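You operate a simulated robot arm through the tools that you are given. There is no shell and no other tool. Be economical: measure what you need, move in short steps, check, and stop when the job is done.

The job below is to be done with a simulated robot arm. You get a single attempt, and the scene is never put back.

TASK
Wipe the splash off the cold hob, then close the cooker lid.
Fine: stand the blue saucepan on the brown cupboard, use the green pad and put it back; all knobs stay OFF. What is to be rubbed or washed off counts as gone when no trace of it is left.
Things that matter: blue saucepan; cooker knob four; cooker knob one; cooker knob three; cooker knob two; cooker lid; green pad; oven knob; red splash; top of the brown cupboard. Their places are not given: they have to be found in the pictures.

The check looks at the end state, three seconds after you hand in, the way a careful person would. Anything else that was tipped, shoved, dropped, spilled or broken makes it a failure. A push-on lid holds only when it is set on centred and level and pressed home; a screw cap is set on level and turned clockwise until tight.

THE ROBOT
A 6-joint arm with a two-finger parallel gripper, fixed in place. Base frame: the origin is at the foot of the arm, x ahead of it, y to its left, z up; the work surface is at about z = 860. Units: mm, rad, N and s.
With the tool pointing down near the work surface it reaches from about 100 to 840 mm from the base axis. Its first joint turns from -2.007 to 2.007 rad. Payload 4.2 kg.
The tool frame sits at the grasp point between the pads (the TCP): z along the fingers, y along the line on which they close. The tips reach 23 mm beyond it. Largest opening 94 mm; finger width 38, thickness 10; the body of the gripper, 54 by 96 mm, starts 39 mm behind the TCP.
Orientation is told as [roll, pitch, yaw] about the base's x, y, z axes, in that order, counted from this pose: with the fingers straight down and closing along the base's y, the tool's x points along the base's -x, its y along +y and its z along -z.

THE INTERFACE
- The arm moves only by the tool nudge_tool. Its argument "deltas" is a list of rows, each a list of 3 entries, a list of its own where there are three numbers: the shift along the base's x, y, z in mm, then the turn, a rotation vector about the base's x, y, z in rad, then the opening, from 0 (shut) to 1 (fully open). In form: [[[tx, ty, tz], [ax, ay, az], fingers], ...]. A call has 1 to 12 rows; each row shifts and turns the commanded pose from where the row before left it. Each row takes 0.2 s and may step no farther than 50 mm and 0.15 rad from the row before; otherwise, or with a gripper value out of range, the whole call is refused. Where a pose cannot be reached the arm comes as near as it can. A force on the tool above 90 N (or 10 N above the force at the start of the call, whichever is more), or a blocked arm, ends the call early, and 0.2 s more pass. The fingers move at their own pace (about 108 mm/s each) and stop on an object; they squeeze with about 31 N. The grip force told is the motor's: it shows also when the fingers shut on nothing. Time passes only in rows, and 0.2 s behind the last, so rows that do not move let the fingers close. It gives the time, the measured TCP pose, the force on the tool (base axes), the opening and the grip force at its end, in the units of the frame above (readings bear some noise), with the torque about the TCP (base axes, N m) and any sound that the robot's microphone picked up.
- Cameras (640 x 400 px; columns grow to the right, rows downward): "scene" is fixed at [211.5, 661.7, 1598.3]; the picture's right is [-0.86, -0.52, 0.00], its down [-0.25, 0.41, -0.88] and it looks along [0.45, -0.75, -0.48] (base axes); focal length 214 px, centre (320, 200). "wrist" rides on the gripper at [86, 16, -75] in the tool frame; the picture's right is [-0.18, 0.98, 0.00], its down [-0.58, -0.11, -0.81] and it looks along [-0.79, -0.15, 0.59] (tool axes); focal length 243 px, centre (320, 200).
- camera(camera): a new picture of that camera. It takes no simulated time.
- move_column(by): slides the trunk up (or, below 0, down) by that many mm; the arm rides with it, the base frame stays. It gives what a move gives, with no picture.
- locate(camera, pixels): for up to 12 pixels [column, row] of the newest picture of that camera ("zoom" is the newest enlarged one), the place [x, y, z] in the base frame of the surface seen there, good to about 2 mm, but the place of the scene camera against the robot may be out by one fixed shift of up to 25 mm in any direction. It takes no simulated time.
- zoom(camera, box): a new picture of the part [left, top, right, bottom] of that camera's present view, enlarged. It takes no simulated time.
- sign_off(): hands the job in; it is judged then, once.

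Go step by step. Measure first, check grasps and placings, and put right what went wrong. The budget is 80 turns and 38 pictures, counting those below and the enlarged ones. Unless the task says otherwise, let go and move clear before handing in, and close with one line.

The tools are called after "Request:" as a command line: name --argument value ..., lists and objects as JSON in quotes. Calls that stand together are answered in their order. nudge_tool: Moves the arm, as the interface text tells. Its arguments: {"type":"object","properties":{"deltas":{"type":"array"}},"required":["deltas"]} The other tools are called the same way: move_column (by) slides the trunk up or down; camera (camera) takes a picture; locate (camera, pixels) gives the place of the surface under pixels of a picture; zoom (camera, box) takes an enlarged picture of a part of a camera's view; sign_off () hands the job in.

At the start:

```text
clock: 0.0
eef_pos: [497.2, -76.1, 1606.6]
tcp_rot: [-0.001, 0.0, 0.0]
ft_force: [0.6, -0.1, -0.5]
torque: [0.04, 0.01, -0.02]
grip_width: 94.2
gripper_force: 0.0
trunk travel left (down, up): [-925.0, 65.0]
```

scene: 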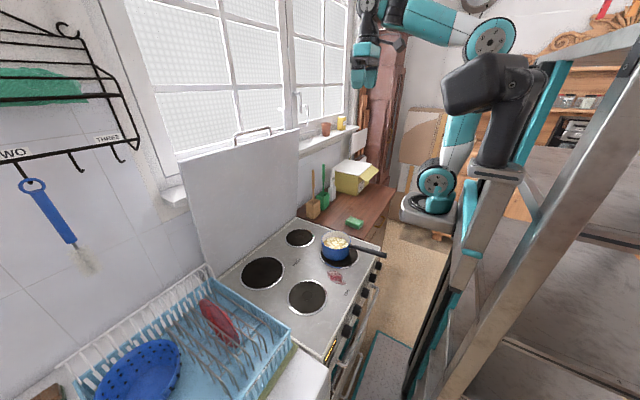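
wrist: 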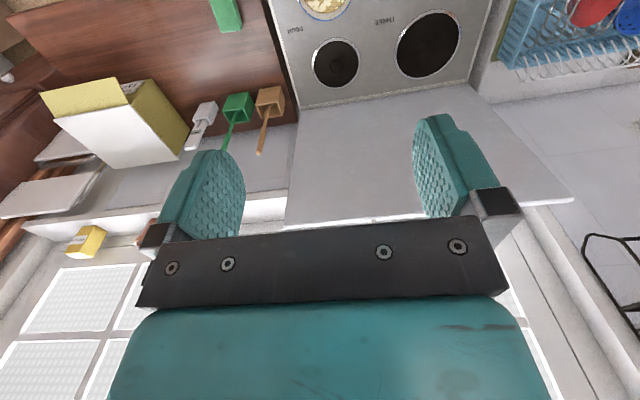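

The scene picture shows the hob with the blue saucepan (about 335,245), the red splash (335,277), the green pad on the brown cupboard (354,223) and the lid standing upright at the back. I'll enlarge and locate them.

Request:
zoom --camera "scene" --box '[230, 180, 410, 370]'

Request:
locate --camera "scene" --pixels '[[335, 277], [354, 222], [336, 240], [384, 255], [300, 238], [262, 272], [307, 296], [340, 290], [385, 200], [240, 134], [297, 130], [183, 162]]'

Request:
locate --camera "wrist" --pixels '[[225, 12], [336, 62], [427, 45], [330, 8], [300, 105], [480, 85], [275, 20], [289, 222], [570, 200]]'

```text
2.11 times, centred on (320, 275) of scene
```

zoom: 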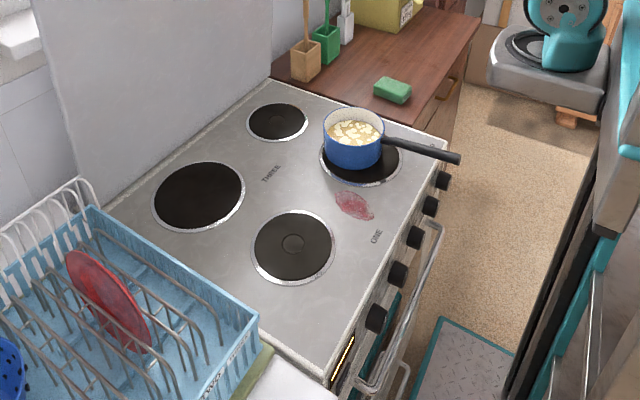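

```text
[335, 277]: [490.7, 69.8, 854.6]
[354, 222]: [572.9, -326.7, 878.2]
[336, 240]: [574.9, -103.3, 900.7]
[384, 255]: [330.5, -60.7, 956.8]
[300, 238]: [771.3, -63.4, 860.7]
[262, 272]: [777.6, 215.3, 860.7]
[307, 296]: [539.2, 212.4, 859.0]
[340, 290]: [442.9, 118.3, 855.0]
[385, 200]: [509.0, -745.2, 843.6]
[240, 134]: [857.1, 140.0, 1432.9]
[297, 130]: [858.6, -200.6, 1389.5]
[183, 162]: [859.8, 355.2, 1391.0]
```

```text
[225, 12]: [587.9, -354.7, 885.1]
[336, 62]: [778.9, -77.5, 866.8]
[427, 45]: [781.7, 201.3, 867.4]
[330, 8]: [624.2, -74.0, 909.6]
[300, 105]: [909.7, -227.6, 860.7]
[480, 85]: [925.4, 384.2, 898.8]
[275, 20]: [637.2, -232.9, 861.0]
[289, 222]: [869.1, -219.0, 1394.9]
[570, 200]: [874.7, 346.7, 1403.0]
```

The scene camera is off by about (+6,-14,+6) against the wrist camera, so the splash lies near (497,56,861). I'll lower the trunk for a closer wrist view of the pan.

Request:
move_column --by -380

Request:
nudge_tool --deltas '[[[-50, 0, 0], [0, 0, 0], 1], [[-50, 0, 0], [0, 0, 0], 1], [[-50, 0, 0], [0, 0, 0], 1], [[-50, 0, 0], [0, 0, 0], 1]]'

Request:
camera --camera "wrist"

Request:
camera --camera "scene"

```text
clock: 3.7
eef_pos: [496.9, -77.1, 1227.5]
tcp_rot: [0.001, 0.001, 0.0]
ft_force: [-0.1, -0.6, -0.2]
torque: [0.0, 0.02, -0.01]
grip_width: 93.8
gripper_force: 0.1
trunk travel left (down, up): [-545.0, 445.0]
```

```text
clock: 4.7
eef_pos: [420.7, -57.0, 1279.9]
tcp_rot: [-0.001, 0.001, -0.001]
ft_force: [2.8, 2.2, -4.2]
torque: [-0.25, -0.15, -0.2]
grip_width: 94.2
gripper_force: 0.1
out of reach, approached as far as the arm can: row 2, 3, 4
trunk travel left (down, up): [-545.0, 445.0]
```

```text
34 pictures are left
```

wrist: 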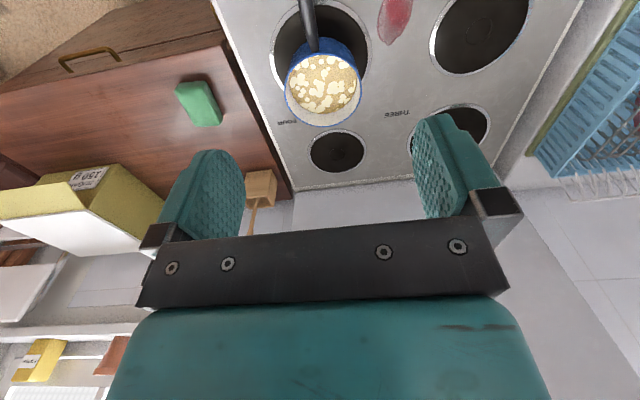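

```text
33 pictures are left
```

scene: 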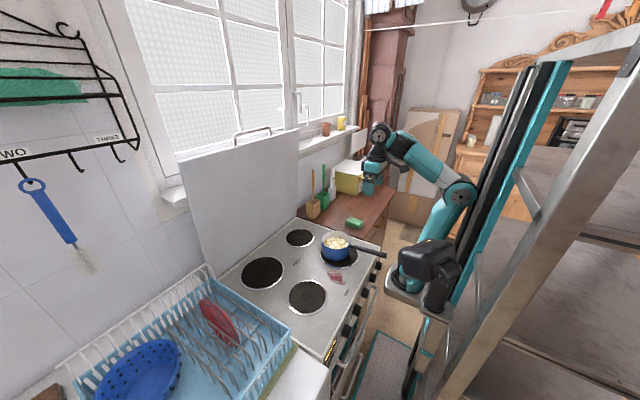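

The pan, pad and part of the splash (395,15) are now in the wrist view. I'll locate key points with it.

Request:
locate --camera "wrist" --pixels '[[324, 82], [286, 80], [360, 80], [322, 122], [314, 45], [304, 5], [395, 15], [381, 40], [178, 90], [206, 84], [200, 125], [221, 120]]'

Request:
zoom --camera "scene" --box '[300, 200, 400, 300]'

Request:
locate --camera "scene" --pixels '[[385, 255], [375, 252], [365, 250], [357, 248], [351, 246], [328, 277], [344, 283], [340, 271], [354, 219], [346, 221], [355, 228], [364, 222]]'

```text
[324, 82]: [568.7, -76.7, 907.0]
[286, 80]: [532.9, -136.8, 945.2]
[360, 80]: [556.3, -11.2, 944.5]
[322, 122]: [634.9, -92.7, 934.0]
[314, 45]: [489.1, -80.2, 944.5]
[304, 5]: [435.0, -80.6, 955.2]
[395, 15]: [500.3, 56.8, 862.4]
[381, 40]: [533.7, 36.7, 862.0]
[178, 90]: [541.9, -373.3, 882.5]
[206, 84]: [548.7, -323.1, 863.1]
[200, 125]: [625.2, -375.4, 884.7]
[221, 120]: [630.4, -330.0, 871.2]
```

```text
4.00 times, centred on (350, 250) of scene
```

zoom: 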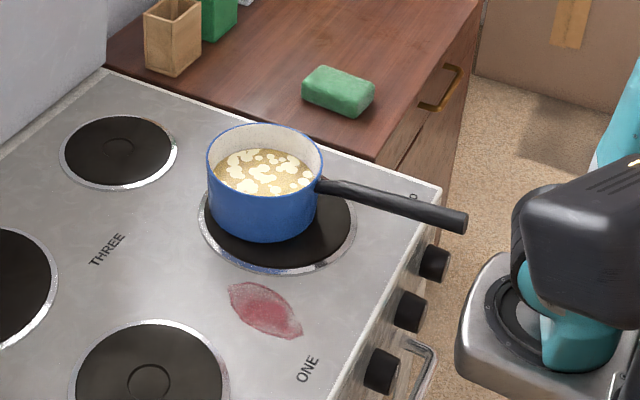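

```text
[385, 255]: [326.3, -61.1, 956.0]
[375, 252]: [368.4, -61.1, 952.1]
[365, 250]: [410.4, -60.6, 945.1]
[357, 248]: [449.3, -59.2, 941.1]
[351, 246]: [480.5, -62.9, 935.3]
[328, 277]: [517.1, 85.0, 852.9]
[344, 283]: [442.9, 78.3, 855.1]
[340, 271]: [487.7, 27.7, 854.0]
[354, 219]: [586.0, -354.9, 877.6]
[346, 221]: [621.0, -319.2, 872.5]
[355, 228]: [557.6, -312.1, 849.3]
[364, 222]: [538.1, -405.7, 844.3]
```

The pan rim centre is near (565,-77) with its top at z≈945. The handle runs toward -x at y≈-79, and the pad is at about (587,-352). I'll lower the trunk and get above the handle next to the pan.

Request:
move_column --by -150

Request:
nudge_tool --deltas '[[[20, -10, 0], [0, 0, 0], 1], [[0, 0, 0], [0, 0, 0], 1]]'

```text
clock: 6.4
eef_pos: [420.6, -56.6, 1129.7]
tcp_rot: [0.001, 0.0, 0.002]
ft_force: [1.4, 5.8, -3.5]
torque: [-0.56, -0.28, -0.55]
grip_width: 93.9
gripper_force: 0.0
trunk travel left (down, up): [-395.0, 595.0]
```

```text
clock: 6.8
eef_pos: [436.2, -65.1, 1128.7]
tcp_rot: [0.004, -0.005, -0.035]
ft_force: [6.5, 10.0, -11.7]
torque: [-1.1, -0.5, -1.1]
grip_width: 94.0
gripper_force: 0.2
trunk travel left (down, up): [-395.0, 595.0]
stopped in row 1: the force on the tool passed its limit at 108 N (the readings are from after the stop); the commanded pose is now the measured one
```

Force passed 108 N in free air, so something is touching, possibly the gripper against its own arm. I'll take a picture before moving on.

Request:
camera --camera "scene"

Request:
zoom --camera "scene" --box '[320, 120, 480, 260]'

```text
31 pictures are left
```

scene: 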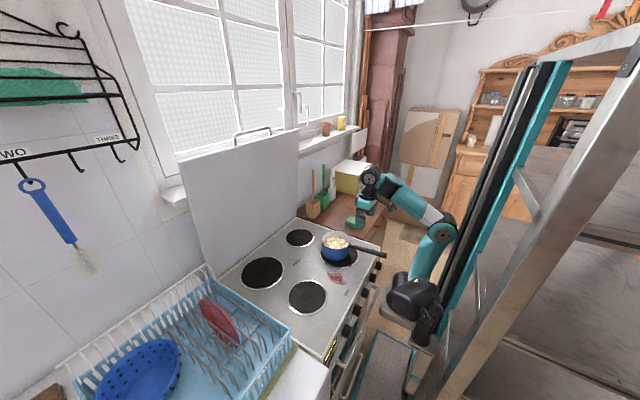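

```text
2.86 times, centred on (400, 190) of scene
```

zoom: 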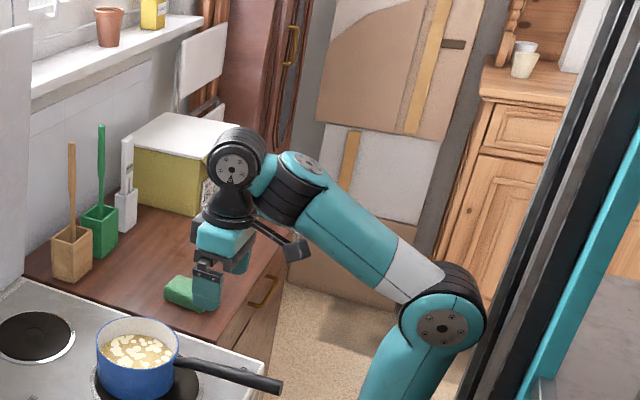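

The wrist-camera bracket appears jammed against the arm's own forearm because the trunk is too low. I'll ease forward, raise the trunk again and reach down with the arm instead.

Request:
nudge_tool --deltas '[[[30, 0, 0], [0, 0, 0.035], 1], [[40, 0, 0], [0, 0, 0], 1]]'

Request:
move_column --by 400

Request:
nudge_tool --deltas '[[[0, 0, -50], [0, 0, 0], 1], [[0, 0, -50], [0, 0, 0], 1], [[0, 0, -50], [0, 0, 0], 1], [[0, 0, -50], [0, 0, 0], 1], [[0, 0, -50], [0, 0, 0], 1], [[0, 0, -50], [0, 0, 0], 1]]'

```text
clock: 7.3
eef_pos: [469.2, -62.0, 1129.5]
tcp_rot: [0.007, -0.011, -0.029]
ft_force: [8.9, 8.2, -13.4]
torque: [-0.85, -0.57, -0.87]
grip_width: 93.9
gripper_force: 0.0
trunk travel left (down, up): [-395.0, 595.0]
stopped in row 2: the force on the tool passed its limit at 97 N (the readings are from after the stop); the commanded pose is now the measured one
```

```text
clock: 11.1
eef_pos: [468.5, -60.9, 1529.1]
tcp_rot: [0.006, -0.007, -0.028]
ft_force: [12.4, 26.2, -24.9]
torque: [-2.69, -1.43, -2.76]
grip_width: 93.9
gripper_force: 0.1
trunk travel left (down, up): [-795.0, 195.0]
```

```text
clock: 12.5
eef_pos: [468.8, -63.1, 1229.3]
tcp_rot: [0.005, -0.008, -0.025]
ft_force: [-0.3, 0.5, 0.5]
torque: [0.0, -0.01, 0.01]
grip_width: 93.9
gripper_force: 0.0
trunk travel left (down, up): [-795.0, 195.0]
```

The contact is gone and force reads near zero. I'll descend to above the handle and look.

Request:
nudge_tool --deltas '[[[3, -16, -30], [-0.005, 0.008, 0.025], 1], [[0, 0, -50], [0, 0, 0], 1], [[0, 0, -50], [0, 0, 0], 1], [[0, 0, -40], [0, 0, 0], 1], [[0, 0, 0], [0, 0, 0], 1]]'

Request:
camera --camera "wrist"

```text
clock: 13.7
eef_pos: [488.2, -78.1, 1057.8]
tcp_rot: [-0.001, 0.001, -0.001]
ft_force: [-0.2, 0.3, 0.2]
torque: [0.0, -0.02, 0.0]
grip_width: 94.2
gripper_force: 0.0
out of reach, approached as far as the arm can: row 3, 4
trunk travel left (down, up): [-795.0, 195.0]
```

```text
29 pictures are left
```

wrist: 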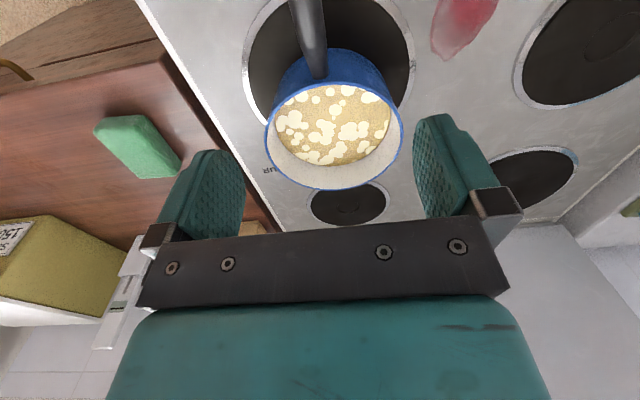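

The arm is at its folding limit here, so I'll use a mid trunk height: raise the arm, then lower the trunk.

Request:
nudge_tool --deltas '[[[0, 0, 50], [0, 0, 0], 1], [[-8, 0, 50], [0, 0, 0], 1], [[-8, 0, 50], [0, 0, 0], 1], [[0, 0, 50], [0, 0, 0], 1], [[0, 0, 50], [0, 0, 0], 1]]'

Request:
move_column --by -290

Request:
nudge_tool --deltas '[[[0, 0, 0], [0, 0, 0], 1]]'

Request:
camera --camera "wrist"

```text
refused: row 2 steps farther than a row can; nothing moved
```

```text
clock: 15.4
eef_pos: [491.4, -77.7, 893.8]
tcp_rot: [0.001, -0.021, -0.001]
ft_force: [-18.3, 0.2, 62.4]
torque: [-0.17, -2.33, -0.02]
grip_width: 94.0
gripper_force: 0.0
trunk travel left (down, up): [-623.0, 367.0]
stopped: the force on the tool passed its limit at 187 N (the readings are from after the stop); the commanded pose is now the measured one
```

```text
clock: 15.8
eef_pos: [491.4, -77.7, 893.2]
tcp_rot: [0.002, -0.021, 0.0]
ft_force: [-18.0, -1.0, 76.2]
torque: [-0.22, -2.68, -0.06]
grip_width: 94.0
gripper_force: 0.0
trunk travel left (down, up): [-623.0, 367.0]
```

```text
28 pictures are left
```

wrist: 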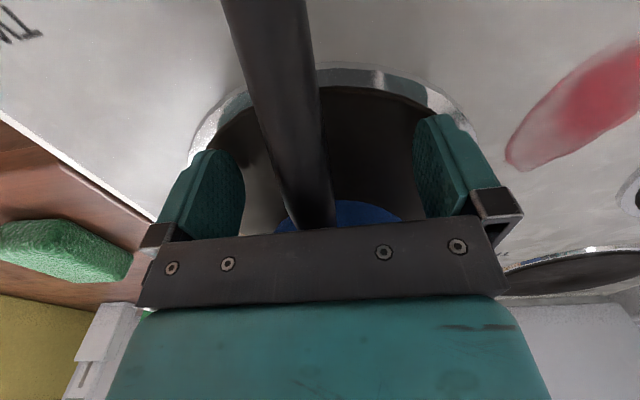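

My batched call went wrong: the refused lift was followed by a trunk drop, and the palm is now pressing on the pan's rim and handle at 76 N. I'll lift straight up and check the pan.

Request:
move_column --by 70

```text
clock: 16.9
eef_pos: [492.4, -77.4, 961.1]
tcp_rot: [0.002, -0.014, 0.0]
ft_force: [-0.1, -0.1, -0.3]
torque: [0.0, -0.01, 0.0]
grip_width: 94.2
gripper_force: 0.1
trunk travel left (down, up): [-693.0, 297.0]
```

Request:
zoom --camera "scene" --box '[280, 180, 420, 320]'

Request:
camera --camera "wrist"

```text
2.86 times, centred on (350, 250) of scene
```

zoom: 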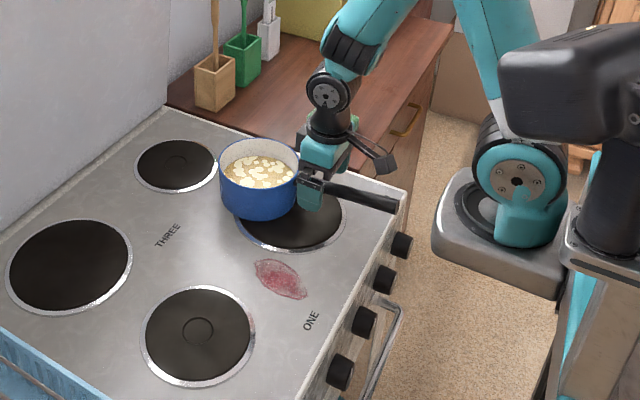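

```text
26 pictures are left
```

wrist: 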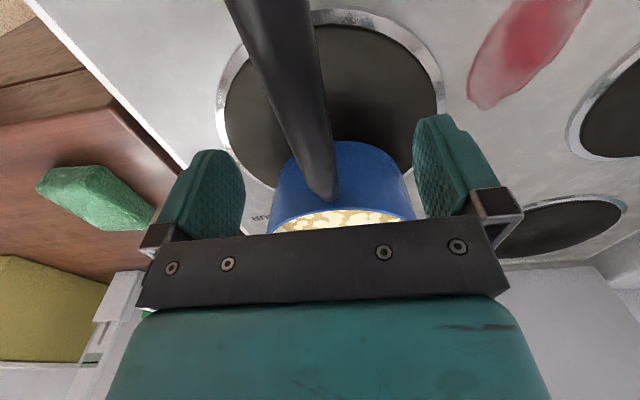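

The pan is upright with its contents still in, only shoved forward in +x. I'll relocate it.

Request:
locate --camera "wrist" --pixels '[[325, 192], [315, 165], [305, 130], [290, 80], [265, 20], [345, 145], [275, 195], [410, 195], [340, 215]]'

Request:
locate --camera "zoom" --pixels '[[221, 163], [259, 141], [260, 175], [395, 205], [350, 192], [300, 155]]'

```text
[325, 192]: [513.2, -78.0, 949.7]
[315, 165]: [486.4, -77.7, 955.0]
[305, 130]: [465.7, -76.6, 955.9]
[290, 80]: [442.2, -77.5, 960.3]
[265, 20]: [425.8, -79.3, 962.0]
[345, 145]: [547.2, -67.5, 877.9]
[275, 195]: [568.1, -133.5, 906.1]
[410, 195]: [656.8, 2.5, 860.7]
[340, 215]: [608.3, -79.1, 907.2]
```

```text
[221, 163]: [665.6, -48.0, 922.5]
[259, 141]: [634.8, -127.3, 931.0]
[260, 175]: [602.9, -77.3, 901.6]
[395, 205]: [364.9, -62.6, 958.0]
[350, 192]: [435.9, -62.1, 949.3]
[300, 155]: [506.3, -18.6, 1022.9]
```

The pan moved about +38 mm, so its centre is near (603,-78) and the handle top is z≈952 at x=500. Before gripping I'll raise the arm to improve its posture, using small rows.

Request:
nudge_tool --deltas '[[[0, 0, 49], [0, 0, 0], 1], [[0, 0, 49], [0, 0, 0], 1], [[0, 0, 49], [0, 0, 0], 1], [[0, 0, 49], [0, 0, 0], 1], [[8, -1, 40], [0, 0.014, 0], 1]]'

```text
clock: 18.1
eef_pos: [498.3, -75.4, 1196.9]
tcp_rot: [0.001, 0.0, -0.001]
ft_force: [-0.1, 0.7, 0.6]
torque: [-0.02, 0.02, 0.01]
grip_width: 94.0
gripper_force: 0.0
trunk travel left (down, up): [-693.0, 297.0]
```

The arm is at z=1197 and free. I'll lower the trunk by 215, to z≈982, which keeps the fingertips at 959 beside the handle and the palm clear.

Request:
move_column --by -215

```text
clock: 20.4
eef_pos: [497.6, -74.6, 982.6]
tcp_rot: [0.002, 0.001, -0.001]
ft_force: [0.9, -0.8, 0.1]
torque: [0.03, -0.03, -0.02]
grip_width: 94.0
gripper_force: 0.2
trunk travel left (down, up): [-478.0, 512.0]
```

No contact. I'll go down to z≈944 around the handle and close.

Request:
nudge_tool --deltas '[[[4, -3, -20], [0, 0, 0], 1], [[0, 0, -19], [0, 0, 0], 1], [[0, 0, 0], [0, 0, 0], 0.4], [[0, 0, 0], [0, 0, 0], 0], [[0, 0, 0], [0, 0, 0], 0], [[0, 0, 0], [0, 0, 0], 0]]'

```text
clock: 21.8
eef_pos: [501.7, -77.9, 942.4]
tcp_rot: [0.003, 0.002, -0.001]
ft_force: [0.6, 0.6, -0.9]
torque: [-0.02, 0.23, -0.02]
grip_width: 23.5
gripper_force: 31.0
trunk travel left (down, up): [-478.0, 512.0]
```

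The handle is gripped at 23.5 mm width. I'll lift 15 mm to test.

Request:
nudge_tool --deltas '[[[0, 0, 8], [0, 0, 0], 0], [[0, 0, 12], [0, 0, 0], 0], [[0, 0, 0], [0, 0, 0], 0]]'

Request:
camera --camera "wrist"

Request:
zoom --camera "scene" --box '[280, 180, 420, 320]'

```text
clock: 22.6
eef_pos: [503.2, -77.5, 964.3]
tcp_rot: [0.001, -0.001, -0.001]
ft_force: [-0.4, 0.6, -4.1]
torque: [0.01, 0.31, 0.0]
grip_width: 23.5
gripper_force: 31.1
trunk travel left (down, up): [-478.0, 512.0]
```

```text
25 pictures are left
```

wrist: 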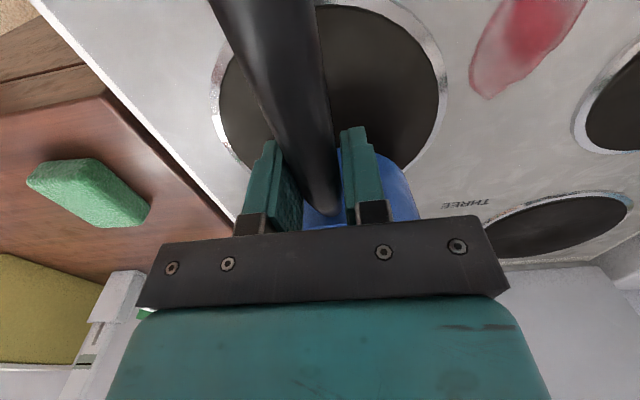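

```text
2.86 times, centred on (350, 250) of scene
```

zoom: 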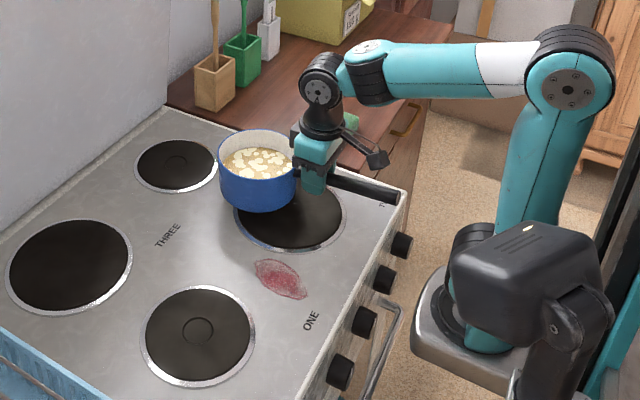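

The pan is held level and weighs only about 0.4 kg. Now I'll find free space on the cupboard.

Request:
zoom --camera "scene" --box '[290, 140, 410, 250]'

```text
3.64 times, centred on (350, 195) of scene
```

zoom: 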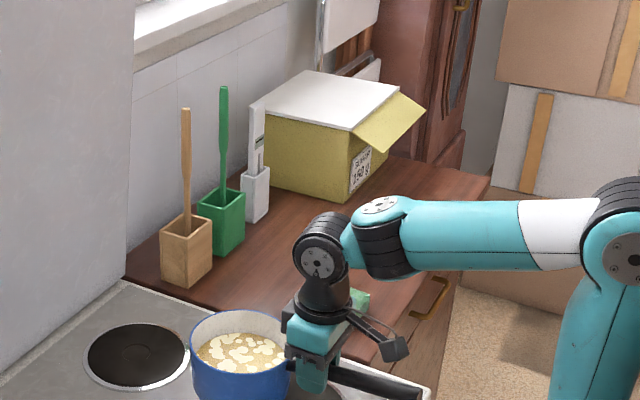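

Request:
locate --camera "zoom" --pixels '[[347, 198], [268, 188], [487, 180], [440, 270], [260, 218], [235, 245], [200, 280], [285, 250], [380, 180], [452, 250], [330, 320]]'

```text
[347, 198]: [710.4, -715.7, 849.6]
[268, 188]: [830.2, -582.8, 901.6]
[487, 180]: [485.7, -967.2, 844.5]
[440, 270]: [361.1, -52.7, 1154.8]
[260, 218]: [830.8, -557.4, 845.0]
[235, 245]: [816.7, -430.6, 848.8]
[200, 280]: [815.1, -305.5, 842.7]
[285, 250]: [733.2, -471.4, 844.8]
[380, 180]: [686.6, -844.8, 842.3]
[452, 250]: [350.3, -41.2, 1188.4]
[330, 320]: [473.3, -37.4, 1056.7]
```

The cupboard top is at z≈851 and free around (610,-530). I'll lift 55 mm and carry the pan in -y.

Request:
nudge_tool --deltas '[[[0, 0, 20], [0, 0, 0], 0], [[0, 0, 35], [0, 0, 0], 0], [[0, -30, 0], [0, 0, 0], 0], [[0, -40, 0], [0, 0, 0], 0], [[0, -40, 0], [0, 0, 0], 0], [[0, -40, 0], [0, 0, 0], 0], [[0, -40, 0], [0, 0, 0], 0], [[0, -30, 0], [0, 0, 0], 0]]'

```text
clock: 24.4
eef_pos: [504.6, -297.3, 1019.2]
tcp_rot: [0.002, 0.0, -0.004]
ft_force: [-0.7, 0.6, -2.7]
torque: [0.01, 0.33, -0.03]
grip_width: 23.5
gripper_force: 31.6
trunk travel left (down, up): [-478.0, 512.0]
```

It is carried steadily. I'll continue to y≈-530.

Request:
nudge_tool --deltas '[[[0, -30, 0], [0, 0, 0], 0], [[0, -40, 0], [0, 0, 0], 0], [[0, -40, 0], [0, 0, 0], 0], [[0, -40, 0], [0, 0, 0], 0], [[2, -40, 0], [0, 0, 0], 0], [[2, -30, 0], [0, 0, 0], 0], [[0, -13, 0], [0, 0, 0], 0], [[0, 0, 0], [0, 0, 0], 0]]'

Request:
camera --camera "wrist"

Request:
zoom --camera "scene" --box '[290, 130, 450, 270]'

```text
clock: 26.2
eef_pos: [506.1, -532.5, 1016.4]
tcp_rot: [0.002, 0.001, -0.001]
ft_force: [0.5, -0.1, -3.5]
torque: [0.01, 0.35, -0.02]
grip_width: 23.5
gripper_force: 31.1
trunk travel left (down, up): [-478.0, 512.0]
```

```text
22 pictures are left
```

wrist: 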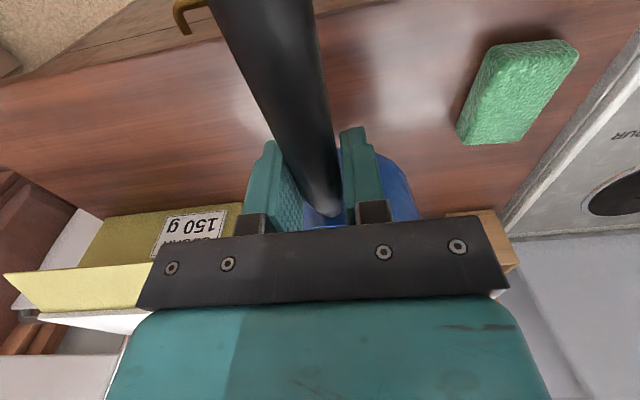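

```text
2.86 times, centred on (370, 200) of scene
```

zoom: 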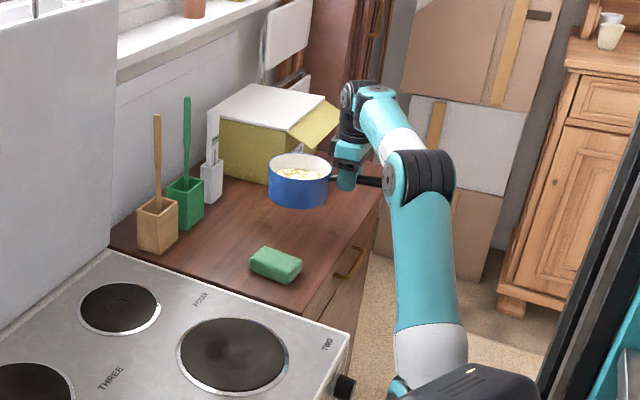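

The pan is over the cupboard. I'll measure the front edge, the cupboard height and the pad here.

Request:
locate --camera "wrist" --pixels '[[150, 60], [400, 100], [150, 160], [240, 215], [480, 140], [510, 140], [575, 48], [490, 50], [525, 90], [472, 110], [345, 30], [120, 215]]'

```text
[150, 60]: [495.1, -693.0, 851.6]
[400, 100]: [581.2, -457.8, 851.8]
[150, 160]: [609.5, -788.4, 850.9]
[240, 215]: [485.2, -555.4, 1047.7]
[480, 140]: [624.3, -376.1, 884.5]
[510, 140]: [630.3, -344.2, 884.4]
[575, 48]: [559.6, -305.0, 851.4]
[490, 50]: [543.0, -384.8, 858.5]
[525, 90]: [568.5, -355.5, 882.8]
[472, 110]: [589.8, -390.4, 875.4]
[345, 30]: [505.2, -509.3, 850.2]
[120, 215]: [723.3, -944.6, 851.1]
```

The cupboard top is 851, so contact should come at TCP z≈931. I'll lower gently.

Request:
nudge_tool --deltas '[[[0, 0, -30], [0, 0, 0], 0], [[0, 0, -30], [0, 0, 0], 0], [[0, 0, -15], [0, 0, 0], 0], [[0, 0, -5], [0, 0, 0], 0], [[0, 0, -4], [0, 0, 0], 0], [[0, 0, 0], [0, 0, 0], 0]]'

```text
clock: 27.6
eef_pos: [507.4, -530.7, 934.6]
tcp_rot: [0.003, 0.0, -0.001]
ft_force: [0.1, -0.5, -3.2]
torque: [0.01, 0.32, -0.04]
grip_width: 23.6
gripper_force: 30.8
trunk travel left (down, up): [-478.0, 512.0]
```

Request:
nudge_tool --deltas '[[[0, 0, -2], [0, 0, 0], 0], [[0, 0, -1.5], [0, 0, 0], 0], [[0, 0, 0], [0, 0, 0], 0]]'

```text
clock: 28.4
eef_pos: [507.5, -531.0, 930.1]
tcp_rot: [0.002, 0.0, -0.001]
ft_force: [-0.1, 0.5, -3.5]
torque: [0.02, 0.32, 0.0]
grip_width: 23.2
gripper_force: 31.6
trunk travel left (down, up): [-478.0, 512.0]
```

Request:
nudge_tool --deltas '[[[0, 0, -1.5], [0, 0, 0], 0], [[0, 0, 0], [0, 0, 0], 0]]'

```text
clock: 29.0
eef_pos: [507.5, -531.3, 928.4]
tcp_rot: [0.0, 0.0, -0.003]
ft_force: [-0.3, 0.3, -3.2]
torque: [-0.01, 0.29, -0.01]
grip_width: 23.5
gripper_force: 30.7
trunk travel left (down, up): [-478.0, 512.0]
```

Still no contact; the burner plate was raised, which puts contact near 926. I'll keep lowering in small steps.

Request:
nudge_tool --deltas '[[[0, 0, -1.5], [0, 0, 0], 0], [[0, 0, -1], [0, 0, 0], 0], [[0, 0, 0], [0, 0, 0], 0]]'

```text
clock: 29.8
eef_pos: [506.8, -531.4, 926.5]
tcp_rot: [0.001, 0.0, -0.001]
ft_force: [0.6, 0.4, -3.6]
torque: [0.01, 0.31, 0.01]
grip_width: 23.4
gripper_force: 30.9
trunk travel left (down, up): [-478.0, 512.0]
```

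Request:
nudge_tool --deltas '[[[0, 0, -1.5], [0, 0, 0], 0], [[0, 0, -1], [0, 0, 0], 0], [[0, 0, 0], [0, 0, 0], 0]]'

```text
clock: 30.6
eef_pos: [507.3, -530.5, 924.4]
tcp_rot: [-0.001, 0.0, -0.003]
ft_force: [0.0, 0.1, 5.7]
torque: [0.01, -0.72, 0.05]
grip_width: 23.1
gripper_force: 30.7
trunk travel left (down, up): [-478.0, 512.0]
```

The force turned to +5.7 N, so the pan is standing on the cupboard. I'll open and rise.

Request:
nudge_tool --deltas '[[[0, 0, 0.7], [0, 0, 0], 0], [[0, 0, 0], [0, 0, 0], 0.5], [[0, 0, 0], [0, 0, 0], 1], [[0, 0, 0], [0, 0, 0], 1], [[0, 0, 40], [0, 0, 0], 1], [[0, 0, 48], [0, 0, 0], 1], [[0, 0, 40], [0, 0, 0], 1]]'

Request:
zoom --camera "scene" --box '[290, 130, 450, 270]'

```text
clock: 32.2
eef_pos: [504.6, -532.4, 1052.8]
tcp_rot: [0.001, 0.0, -0.001]
ft_force: [-0.6, -0.4, 0.3]
torque: [-0.01, 0.02, 0.0]
grip_width: 94.2
gripper_force: 0.0
trunk travel left (down, up): [-478.0, 512.0]
```

```text
2.86 times, centred on (370, 200) of scene
```

zoom: 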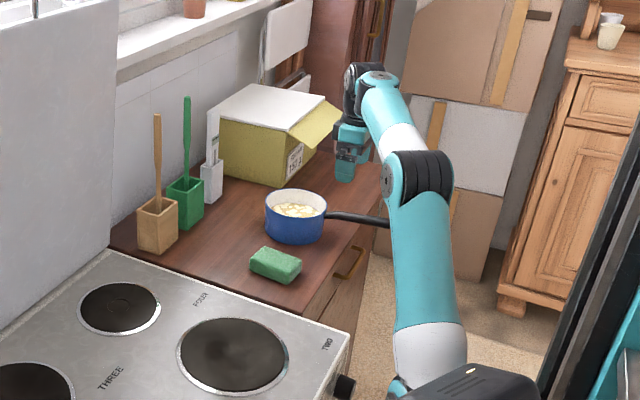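

The pan is standing well on the cupboard. Now I'll move above the pad at about (586,-352) and look.

Request:
nudge_tool --deltas '[[[10, 40, 0], [0, 0, 0], 1], [[20, 40, 0], [0, 0, 0], 1], [[20, 40, 0], [0, 0, 0], 1], [[20, 40, -15], [0, 0, 0], 1], [[11, 20, -30], [0, 0, 0], 1], [[0, 0, 0], [0, 0, 0], 1]]'

Request:
camera --camera "wrist"

```text
clock: 33.6
eef_pos: [588.7, -351.3, 1008.0]
tcp_rot: [0.001, -0.003, -0.002]
ft_force: [0.3, -0.3, -0.8]
torque: [0.02, -0.02, 0.03]
grip_width: 94.0
gripper_force: 0.1
trunk travel left (down, up): [-478.0, 512.0]
```

```text
19 pictures are left
```

wrist: 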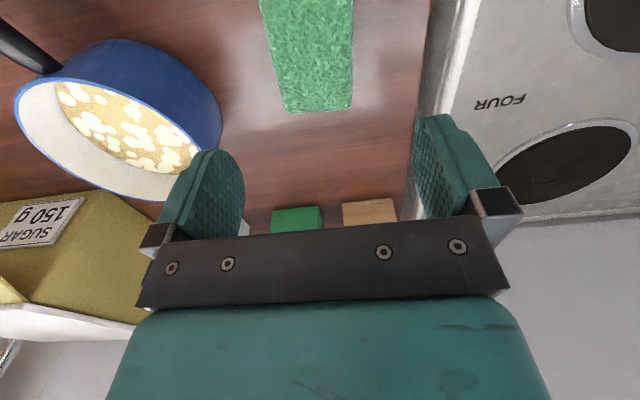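

Request:
locate --camera "wrist" --pixels '[[288, 103], [350, 99], [352, 5], [262, 5], [309, 50], [338, 107], [273, 60], [352, 50]]'

```text
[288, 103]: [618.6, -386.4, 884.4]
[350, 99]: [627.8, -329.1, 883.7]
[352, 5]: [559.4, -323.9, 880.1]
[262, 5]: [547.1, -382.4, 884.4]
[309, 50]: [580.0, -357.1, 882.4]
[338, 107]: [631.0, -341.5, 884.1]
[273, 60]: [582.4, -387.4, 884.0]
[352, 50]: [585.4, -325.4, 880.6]
```

The pad spans y -387 to -325 and x about 542 to 632, yawed about -0.06 rad. I'll align, descend to TCP z 884 and grip.

Request:
nudge_tool --deltas '[[[-2, -5, -40], [0, 0, -0.06], 1], [[0, 0, -40], [0, 0, 0], 1], [[0, 0, -30], [0, 0, 0], 1], [[0, 0, -14], [0, 0, 0], 1], [[0, 0, 0], [0, 0, 0], 0.6], [[0, 0, 0], [0, 0, 0], 0], [[0, 0, 0], [0, 0, 0], 0], [[0, 0, 0], [0, 0, 0], 0]]'

```text
clock: 35.4
eef_pos: [587.3, -357.2, 884.7]
tcp_rot: [0.003, 0.0, -0.063]
ft_force: [0.0, 0.4, -0.7]
torque: [0.03, 0.0, 0.02]
grip_width: 64.2
gripper_force: 30.7
trunk travel left (down, up): [-478.0, 512.0]
```

The pad is held at 64 mm with its bottom about 34 mm under the TCP. I'll lift it and carry it to above the splash.

Request:
nudge_tool --deltas '[[[0, 0, 30], [0, 0, 0], 0], [[0, 0, 40], [0, 0, 0], 0], [[-10, 45, 0], [0, 0, 0.06], 0], [[-10, 48, 0], [0, 0, 0], 0], [[-10, 48, 0], [0, 0, 0], 0], [[-10, 48, 0], [0, 0, 0], 0], [[-10, 48, 0], [0, 0, 0], 0], [[-10, 48, 0], [0, 0, 0], 0], [[-10, 48, 0], [0, 0, 0], 0], [[-10, 24, 0], [0, 0, 0], 0], [[-10, 0, 0], [0, 0, 0], 0], [[-12, 0, -20], [0, 0, 0], 0]]'

Request:
camera --camera "wrist"

```text
clock: 38.0
eef_pos: [483.6, 0.4, 933.5]
tcp_rot: [0.002, 0.0, -0.004]
ft_force: [0.3, 0.0, 0.3]
torque: [-0.02, 0.02, 0.01]
grip_width: 64.0
gripper_force: 31.4
trunk travel left (down, up): [-478.0, 512.0]
```

```text
18 pictures are left
```

wrist: 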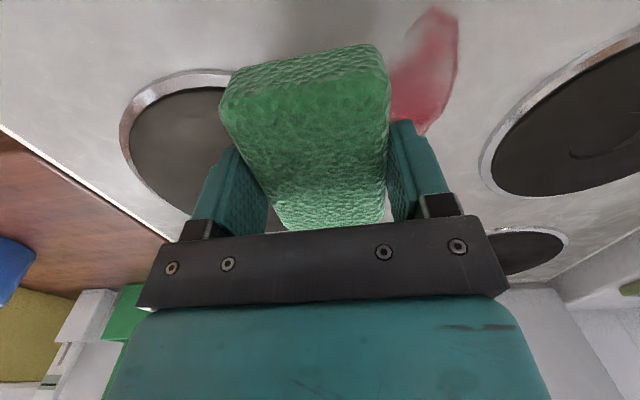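

The splash is at (425,70) to the right of the pad. I'll locate its outline.

Request:
locate --camera "wrist" --pixels '[[437, 8], [458, 40], [455, 75], [425, 130], [395, 60], [393, 115], [415, 25]]'

```text
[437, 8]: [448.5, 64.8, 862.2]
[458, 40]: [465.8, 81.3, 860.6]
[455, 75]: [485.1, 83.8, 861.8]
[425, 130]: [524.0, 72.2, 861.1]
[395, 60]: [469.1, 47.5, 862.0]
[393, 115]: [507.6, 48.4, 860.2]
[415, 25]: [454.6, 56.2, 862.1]
```

The splash spans roughly x 447–530, y 30–85. I'll lower the pad at (485,35) until it touches.

Request:
nudge_tool --deltas '[[[0, 35, 0], [0, 0, 0], 0], [[0, 0, -25], [0, 0, 0], 0], [[0, 0, -10], [0, 0, 0], 0], [[0, 0, -3], [0, 0, 0], 0], [[0, 0, -2], [0, 0, 0], 0], [[0, 0, 0], [0, 0, 0], 0]]'

```text
clock: 39.4
eef_pos: [484.0, 37.6, 895.0]
tcp_rot: [0.001, -0.003, 0.0]
ft_force: [-2.1, 4.5, 32.8]
torque: [-0.46, -0.52, 0.0]
grip_width: 64.6
gripper_force: 30.6
trunk travel left (down, up): [-478.0, 512.0]
```

Pressing at 33 N. I'll ease off slightly and rub along y and x over the splash.

Request:
nudge_tool --deltas '[[[0, 8, 0.8], [0, 0, 0], 0], [[0, 15, 0], [0, 0, 0], 0], [[0, 15, 0], [0, 0, 0], 0], [[0, 10, 0], [0, 0, 0], 0], [[12, 0, 0], [0, 0, 0], 0], [[0, -15, 0], [0, 0, 0], 0], [[0, -15, 0], [0, 0, 0], 0], [[0, -10, 0], [0, 0, 0], 0], [[-15, 0, 0], [0, 0, 0], 0], [[-15, 0, 0], [0, 0, 0], 0], [[0, 15, 0], [0, 0, 0], 0], [[0, 15, 0], [0, 0, 0], 0]]'

```text
clock: 42.0
eef_pos: [464.3, 73.3, 894.6]
tcp_rot: [-0.001, -0.001, -0.001]
ft_force: [0.5, -0.3, -0.2]
torque: [-0.01, 0.02, -0.01]
grip_width: 64.0
gripper_force: 30.5
trunk travel left (down, up): [-478.0, 512.0]
```

The force has gone to zero, so the pad lost contact. I'll press down again by small steps.

Request:
nudge_tool --deltas '[[[5, 0, -1], [0, 0, 0], 0], [[5, 0, -0.5], [0, 0, 0], 0], [[0, 0, 0], [0, 0, 0], 0]]'

Request:
zoom --camera "scene" --box '[280, 200, 400, 320]'

```text
clock: 42.8
eef_pos: [475.0, 73.2, 891.8]
tcp_rot: [0.003, 0.001, -0.003]
ft_force: [-1.9, 0.7, 2.4]
torque: [0.08, 0.28, 0.0]
grip_width: 64.2
gripper_force: 30.6
trunk travel left (down, up): [-478.0, 512.0]
```

```text
3.33 times, centred on (340, 260) of scene
```

zoom: 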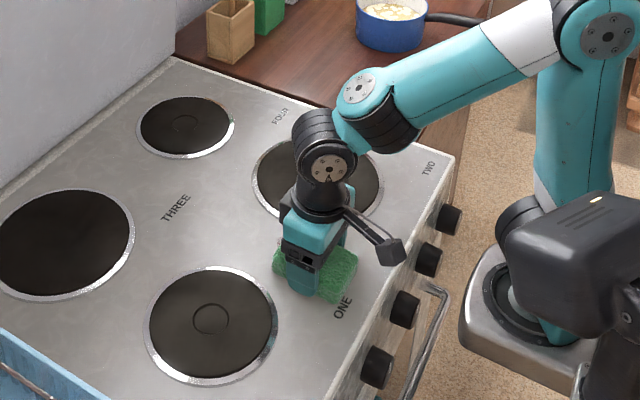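

Contact at z≈892. I'll press a bit more and rub repeatedly over the whole area.

Request:
nudge_tool --deltas '[[[0, 0, -0.8], [0, 0, 0], 0], [[12, 0, 0], [0, 0, 0], 0], [[12, 0, 0], [0, 0, 0], 0], [[0, -15, 0], [0, 0, 0], 0], [[0, -15, 0], [0, 0, 0], 0], [[0, -12, 0], [0, 0, 0], 0], [[-15, 0, 0], [0, 0, 0], 0], [[-15, 0, 0], [0, 0, 0], 0], [[0, 15, 0], [0, 0, 0], 0], [[0, 15, 0], [0, 0, 0], 0], [[0, 12, 0], [0, 0, 0], 0]]'

```text
clock: 45.2
eef_pos: [469.2, 74.8, 893.6]
tcp_rot: [-0.001, -0.001, -0.004]
ft_force: [0.1, -0.3, -0.4]
torque: [-0.01, -0.01, 0.0]
grip_width: 64.2
gripper_force: 31.1
trunk travel left (down, up): [-478.0, 512.0]
```

Request:
nudge_tool --deltas '[[[0, 0, -2], [0, 0, 0], 0], [[0, 0, -1], [0, 0, 0], 0], [[0, 0, 0], [0, 0, 0], 0]]'

```text
clock: 46.0
eef_pos: [469.9, 73.8, 891.1]
tcp_rot: [0.001, -0.002, 0.0]
ft_force: [0.4, 0.7, 21.0]
torque: [-0.28, 0.81, 0.07]
grip_width: 63.9
gripper_force: 31.1
trunk travel left (down, up): [-478.0, 512.0]
```

Now 21 N. I'll rub with tiny downward corrections.

Request:
nudge_tool --deltas '[[[14, 0, 0], [0, 0, 0], 0], [[14, 0, -0.3], [0, 0, 0], 0], [[0, -15, 0], [0, 0, 0], 0], [[0, -15, -0.3], [0, 0, 0], 0], [[0, -12, 0], [0, 0, 0], 0], [[-15, 0, -0.3], [0, 0, 0], 0], [[-15, 0, 0], [0, 0, 0], 0], [[0, 15, -0.3], [0, 0, 0], 0], [[0, 15, 0], [0, 0, 0], 0]]'

```text
clock: 47.4
eef_pos: [495.1, 41.7, 890.3]
tcp_rot: [0.034, -0.022, 0.037]
ft_force: [3.1, 53.4, -12.3]
torque: [1.75, 0.43, 1.12]
grip_width: 63.7
gripper_force: 31.1
trunk travel left (down, up): [-478.0, 512.0]
stopped in row 6: the force on the tool passed its limit at 95 N (the readings are from after the stop); the commanded pose is now the measured one
```

It caught at 95 N, likely on burner two's ring. I'll lift and look.

Request:
nudge_tool --deltas '[[[0, 5, 5], [0, 0, 0], 0], [[0, 0, 25], [-0.034, 0.022, -0.037], 0], [[0, -20, 30], [0, 0, 0], 0], [[0, -40, 0], [0, 0, 0], 0], [[0, -40, 0], [0, 0, 0], 0], [[0, 0, 0], [0, 0, 0], 0]]'

Request:
camera --camera "wrist"

Request:
zoom --camera "scene" --box '[290, 220, 390, 310]'

```text
clock: 48.8
eef_pos: [494.5, -57.0, 950.8]
tcp_rot: [-0.01, 0.002, -0.014]
ft_force: [-1.5, 0.7, -0.8]
torque: [-0.01, 0.01, 0.0]
grip_width: 64.1
gripper_force: 31.0
trunk travel left (down, up): [-478.0, 512.0]
```

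```text
16 pictures are left
```

wrist: 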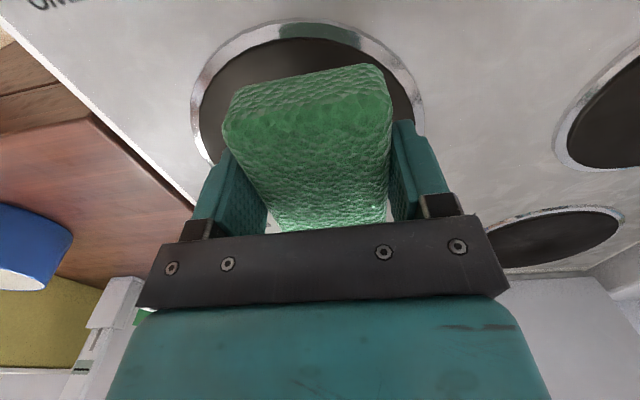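

```text
4.44 times, centred on (340, 265) of scene
```

zoom: 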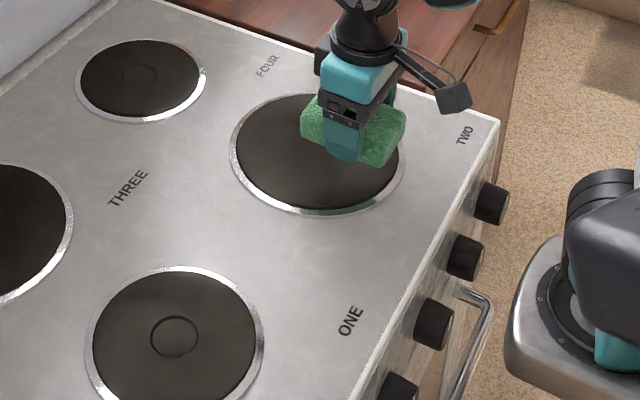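

The splash looks gone. I'll check with a tight zoom for faint traces before putting the pad back.

Request:
zoom --camera "scene" --box '[318, 262, 362, 292]'

```text
13.33 times, centred on (340, 277) of scene
```

zoom: 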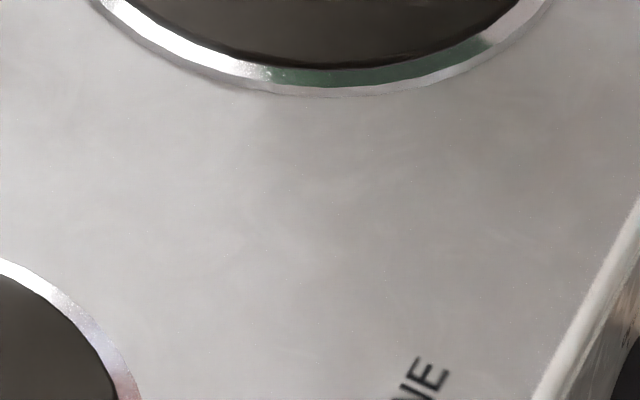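

The hob is clean. I'll carry the pad back to its old place at (587,-357).

Request:
nudge_tool --deltas '[[[10, -40, 10], [0.01, 0, 0], 0], [[13, -43, 0], [0, 0, 0], 0], [[14, -43, 0], [0, 0, 0], 0], [[14, -43, 0], [0, 0, 0], 0], [[14, -43, 0], [0, 0, -0.025], 0], [[14, -43, 0], [0, 0, -0.025], 0], [[14, -40, 0], [0, 0, 0], 0], [[0, -5, -30], [0, 0, 0], 0], [[0, 0, -25], [0, 0, 0], 0], [[0, 0, -8], [0, 0, 0], 0], [[0, 0, 0], [0, 0, 0], 0]]'

```text
clock: 51.2
eef_pos: [589.2, -356.7, 899.5]
tcp_rot: [0.0, 0.002, -0.065]
ft_force: [-0.3, 0.0, -0.3]
torque: [0.01, 0.02, 0.0]
grip_width: 64.1
gripper_force: 30.9
trunk travel left (down, up): [-478.0, 512.0]
```

Request:
nudge_tool --deltas '[[[-1.5, 0, -10], [0, 0, 0], 0], [[0, 0, -4], [0, 0, 0], 0], [[0, 0, -2], [0, 0, 0], 0], [[0, 0, 0], [0, 0, 0], 0]]'

```text
clock: 52.2
eef_pos: [585.1, -358.7, 882.6]
tcp_rot: [0.0, 0.002, -0.065]
ft_force: [0.0, 0.8, -0.7]
torque: [0.01, 0.01, 0.03]
grip_width: 64.0
gripper_force: 30.7
trunk travel left (down, up): [-478.0, 512.0]
```

Request:
nudge_tool --deltas '[[[1, 0, -1.5], [0, 0, 0], 0], [[0, 0, -1], [0, 0, 0], 0], [[0, 0, 0], [0, 0, 0], 0]]'

```text
clock: 53.0
eef_pos: [586.9, -357.2, 880.2]
tcp_rot: [0.0, 0.001, -0.065]
ft_force: [0.2, 0.7, -0.5]
torque: [0.0, 0.01, 0.03]
grip_width: 64.0
gripper_force: 31.2
trunk travel left (down, up): [-478.0, 512.0]
```

Request:
nudge_tool --deltas '[[[0, 0, -1], [0, 0, 0], 0], [[0, 0, 0], [0, 0, 0], 0]]'

```text
clock: 53.6
eef_pos: [587.0, -355.6, 879.8]
tcp_rot: [0.001, 0.002, -0.065]
ft_force: [0.7, 0.8, 0.0]
torque: [-0.02, -0.04, 0.03]
grip_width: 63.9
gripper_force: 30.9
trunk travel left (down, up): [-478.0, 512.0]
```

The pad is practically touching the cupboard. I'll release and rise.

Request:
nudge_tool --deltas '[[[0, 0, 0], [0, 0, 0], 0.8], [[0, 0, 0], [0, 0, 0], 1], [[0, 0, 0], [0, 0, 0], 1], [[0, 0, 30], [0, 0, 0], 1], [[0, 0, 48], [0, 0, 0], 1], [[0, 0, 48], [0, 0, 0.065], 1], [[0, 0, 48], [0, 0, 0], 1]]'

Request:
camera --camera "wrist"

Request:
camera --camera "scene"

```text
clock: 55.2
eef_pos: [587.2, -355.8, 1052.3]
tcp_rot: [0.001, 0.002, 0.001]
ft_force: [1.1, 0.3, -0.2]
torque: [0.0, -0.03, 0.01]
grip_width: 93.8
gripper_force: 0.1
trunk travel left (down, up): [-478.0, 512.0]
```

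```text
13 pictures are left
```

wrist: 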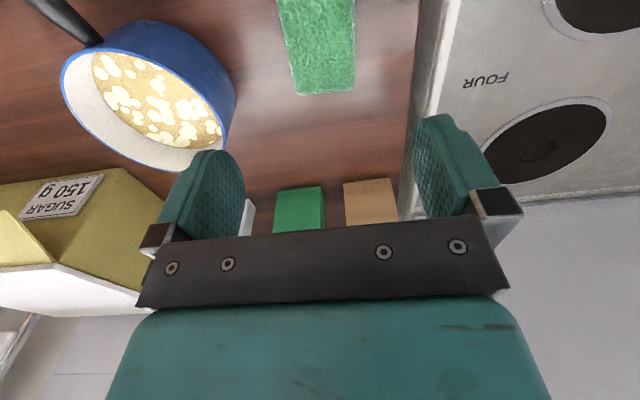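

```text
12 pictures are left
```

scene: 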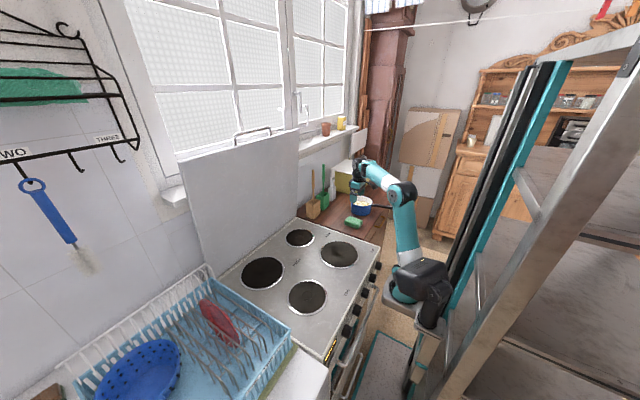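

The pad is back and the pan stands well. Now I'll examine the lid and its wire handle at (253,130).

Request:
zoom --camera "scene" --box '[170, 110, 310, 210]'

Request:
locate --camera "scene" --pixels '[[236, 137], [253, 129], [270, 127], [237, 141], [270, 135], [181, 163], [296, 131], [250, 160], [255, 200], [290, 200], [295, 217], [212, 262]]'

```text
4.00 times, centred on (240, 160) of scene
```

zoom: 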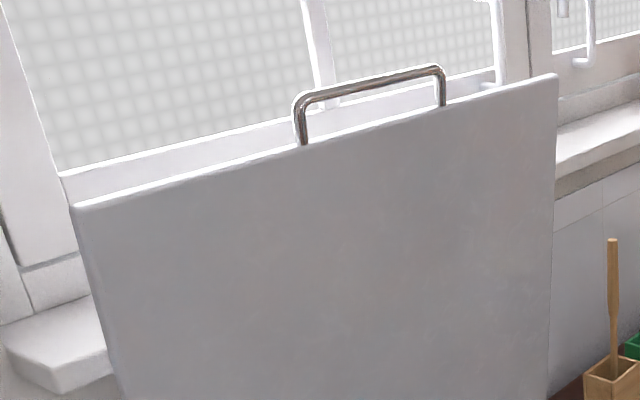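

```text
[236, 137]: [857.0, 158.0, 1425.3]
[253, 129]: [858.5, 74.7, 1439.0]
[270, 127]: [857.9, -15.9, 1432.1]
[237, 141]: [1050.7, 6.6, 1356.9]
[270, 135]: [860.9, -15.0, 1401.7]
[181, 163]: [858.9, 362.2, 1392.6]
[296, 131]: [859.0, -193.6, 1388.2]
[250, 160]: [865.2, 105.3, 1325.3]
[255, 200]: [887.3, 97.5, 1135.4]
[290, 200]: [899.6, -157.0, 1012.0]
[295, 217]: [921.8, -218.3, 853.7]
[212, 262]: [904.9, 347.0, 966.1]
```

The lid leans slightly forward: hinge near (921,·,870), wire handle bar near (864,61,1442), so the bar swings on a radius of about 573. I'll raise the trunk first and then approach with the fingers closing along x.

Request:
move_column --by 480

```text
refused: 480 is not a number from -400 to 400
```

Request:
move_column --by 400

```text
clock: 59.0
eef_pos: [587.4, -357.5, 1453.3]
tcp_rot: [0.0, 0.003, -0.001]
ft_force: [0.2, 0.8, -0.1]
torque: [0.0, 0.0, 0.0]
grip_width: 93.9
gripper_force: 0.0
trunk travel left (down, up): [-878.0, 112.0]
```

I'll turn the tool by +90° about z while moving to in front of and above the handle.

Request:
nudge_tool --deltas '[[[12, 38, 8], [0, 0, 0.1428], 1], [[12, 38, 8], [0, 0, 0.1428], 1], [[12, 38, 8], [0, 0, 0.1428], 1], [[12, 38, 8], [0, 0, 0.1428], 1], [[12, 38, 8], [0, 0, 0.1428], 0.6], [[12, 38, 8], [0, 0, 0.1428], 0.6], [[12, 38, 8], [0, 0, 0.1428], 0.6], [[12, 38, 0], [0, 0, 0.1428], 0.6], [[12, 38, 0], [0, 0, 0.1428], 0.6], [[12, 38, 0], [0, 0, 0.1428], 0.6], [[12, 38, 0], [0, 0, 0.1428], 0.6], [[0, 0, 0], [0, 0, 0], 0.6]]'

```text
clock: 61.6
eef_pos: [717.6, 62.5, 1507.8]
tcp_rot: [-0.001, 0.003, 1.571]
ft_force: [0.3, -0.4, -0.3]
torque: [-0.01, 0.0, 0.01]
grip_width: 56.2
gripper_force: 0.1
trunk travel left (down, up): [-878.0, 112.0]
```

The yaw is reached. I'll tilt the tool 0.3 rad forward and move over the bar at a standoff of about 60 mm.

Request:
nudge_tool --deltas '[[[30, 0, 10], [0, -0.1, 0], 0.6], [[40, 0, 0], [0, -0.1, 0], 0.6], [[40, 0, 0], [0, -0.1, 0], 0.6], [[16, 0, 0], [0, 0, 0], 0.6], [[0, 0, 0], [0, 0, 0], 0.6]]'

Request:
camera --camera "wrist"

Request:
zoom --camera "scene" --box '[190, 60, 350, 180]'

```text
clock: 62.8
eef_pos: [802.5, 70.8, 1480.6]
tcp_rot: [-0.299, -0.001, 1.571]
ft_force: [0.2, -0.3, 0.3]
torque: [0.01, -0.02, 0.0]
grip_width: 56.4
gripper_force: 0.1
out of reach, approached as far as the arm can: row 1, 2, 3, 4
trunk travel left (down, up): [-878.0, 112.0]
```

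```text
10 pictures are left
```

wrist: 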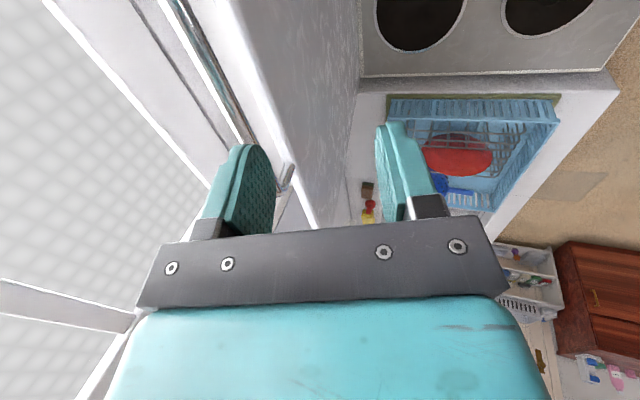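

```text
3.33 times, centred on (270, 120) of scene
```

zoom: 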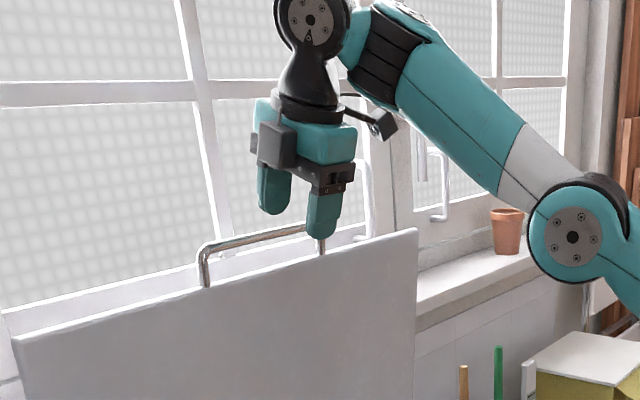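

The arm is stretched upward, so raising the trunk will give more reach. I'll also measure the bar with the wrist camera.

Request:
locate --camera "wrist" --pixels '[[195, 30], [211, 65], [228, 103], [285, 178], [183, 5], [280, 150], [262, 100], [255, 128], [300, 190]]'

Request:
move_column --by 110

```text
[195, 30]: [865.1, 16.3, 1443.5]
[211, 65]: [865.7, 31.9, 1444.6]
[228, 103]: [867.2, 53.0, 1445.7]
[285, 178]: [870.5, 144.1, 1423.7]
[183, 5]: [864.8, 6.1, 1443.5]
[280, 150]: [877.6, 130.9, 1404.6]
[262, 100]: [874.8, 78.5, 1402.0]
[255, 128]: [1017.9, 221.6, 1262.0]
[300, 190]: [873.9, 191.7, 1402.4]
```

```text
clock: 64.2
eef_pos: [803.2, 70.4, 1591.3]
tcp_rot: [-0.3, 0.0, 1.571]
ft_force: [0.5, -0.1, 0.0]
torque: [0.04, 0.02, -0.01]
grip_width: 56.3
gripper_force: 0.1
trunk travel left (down, up): [-988.0, 2.0]
```

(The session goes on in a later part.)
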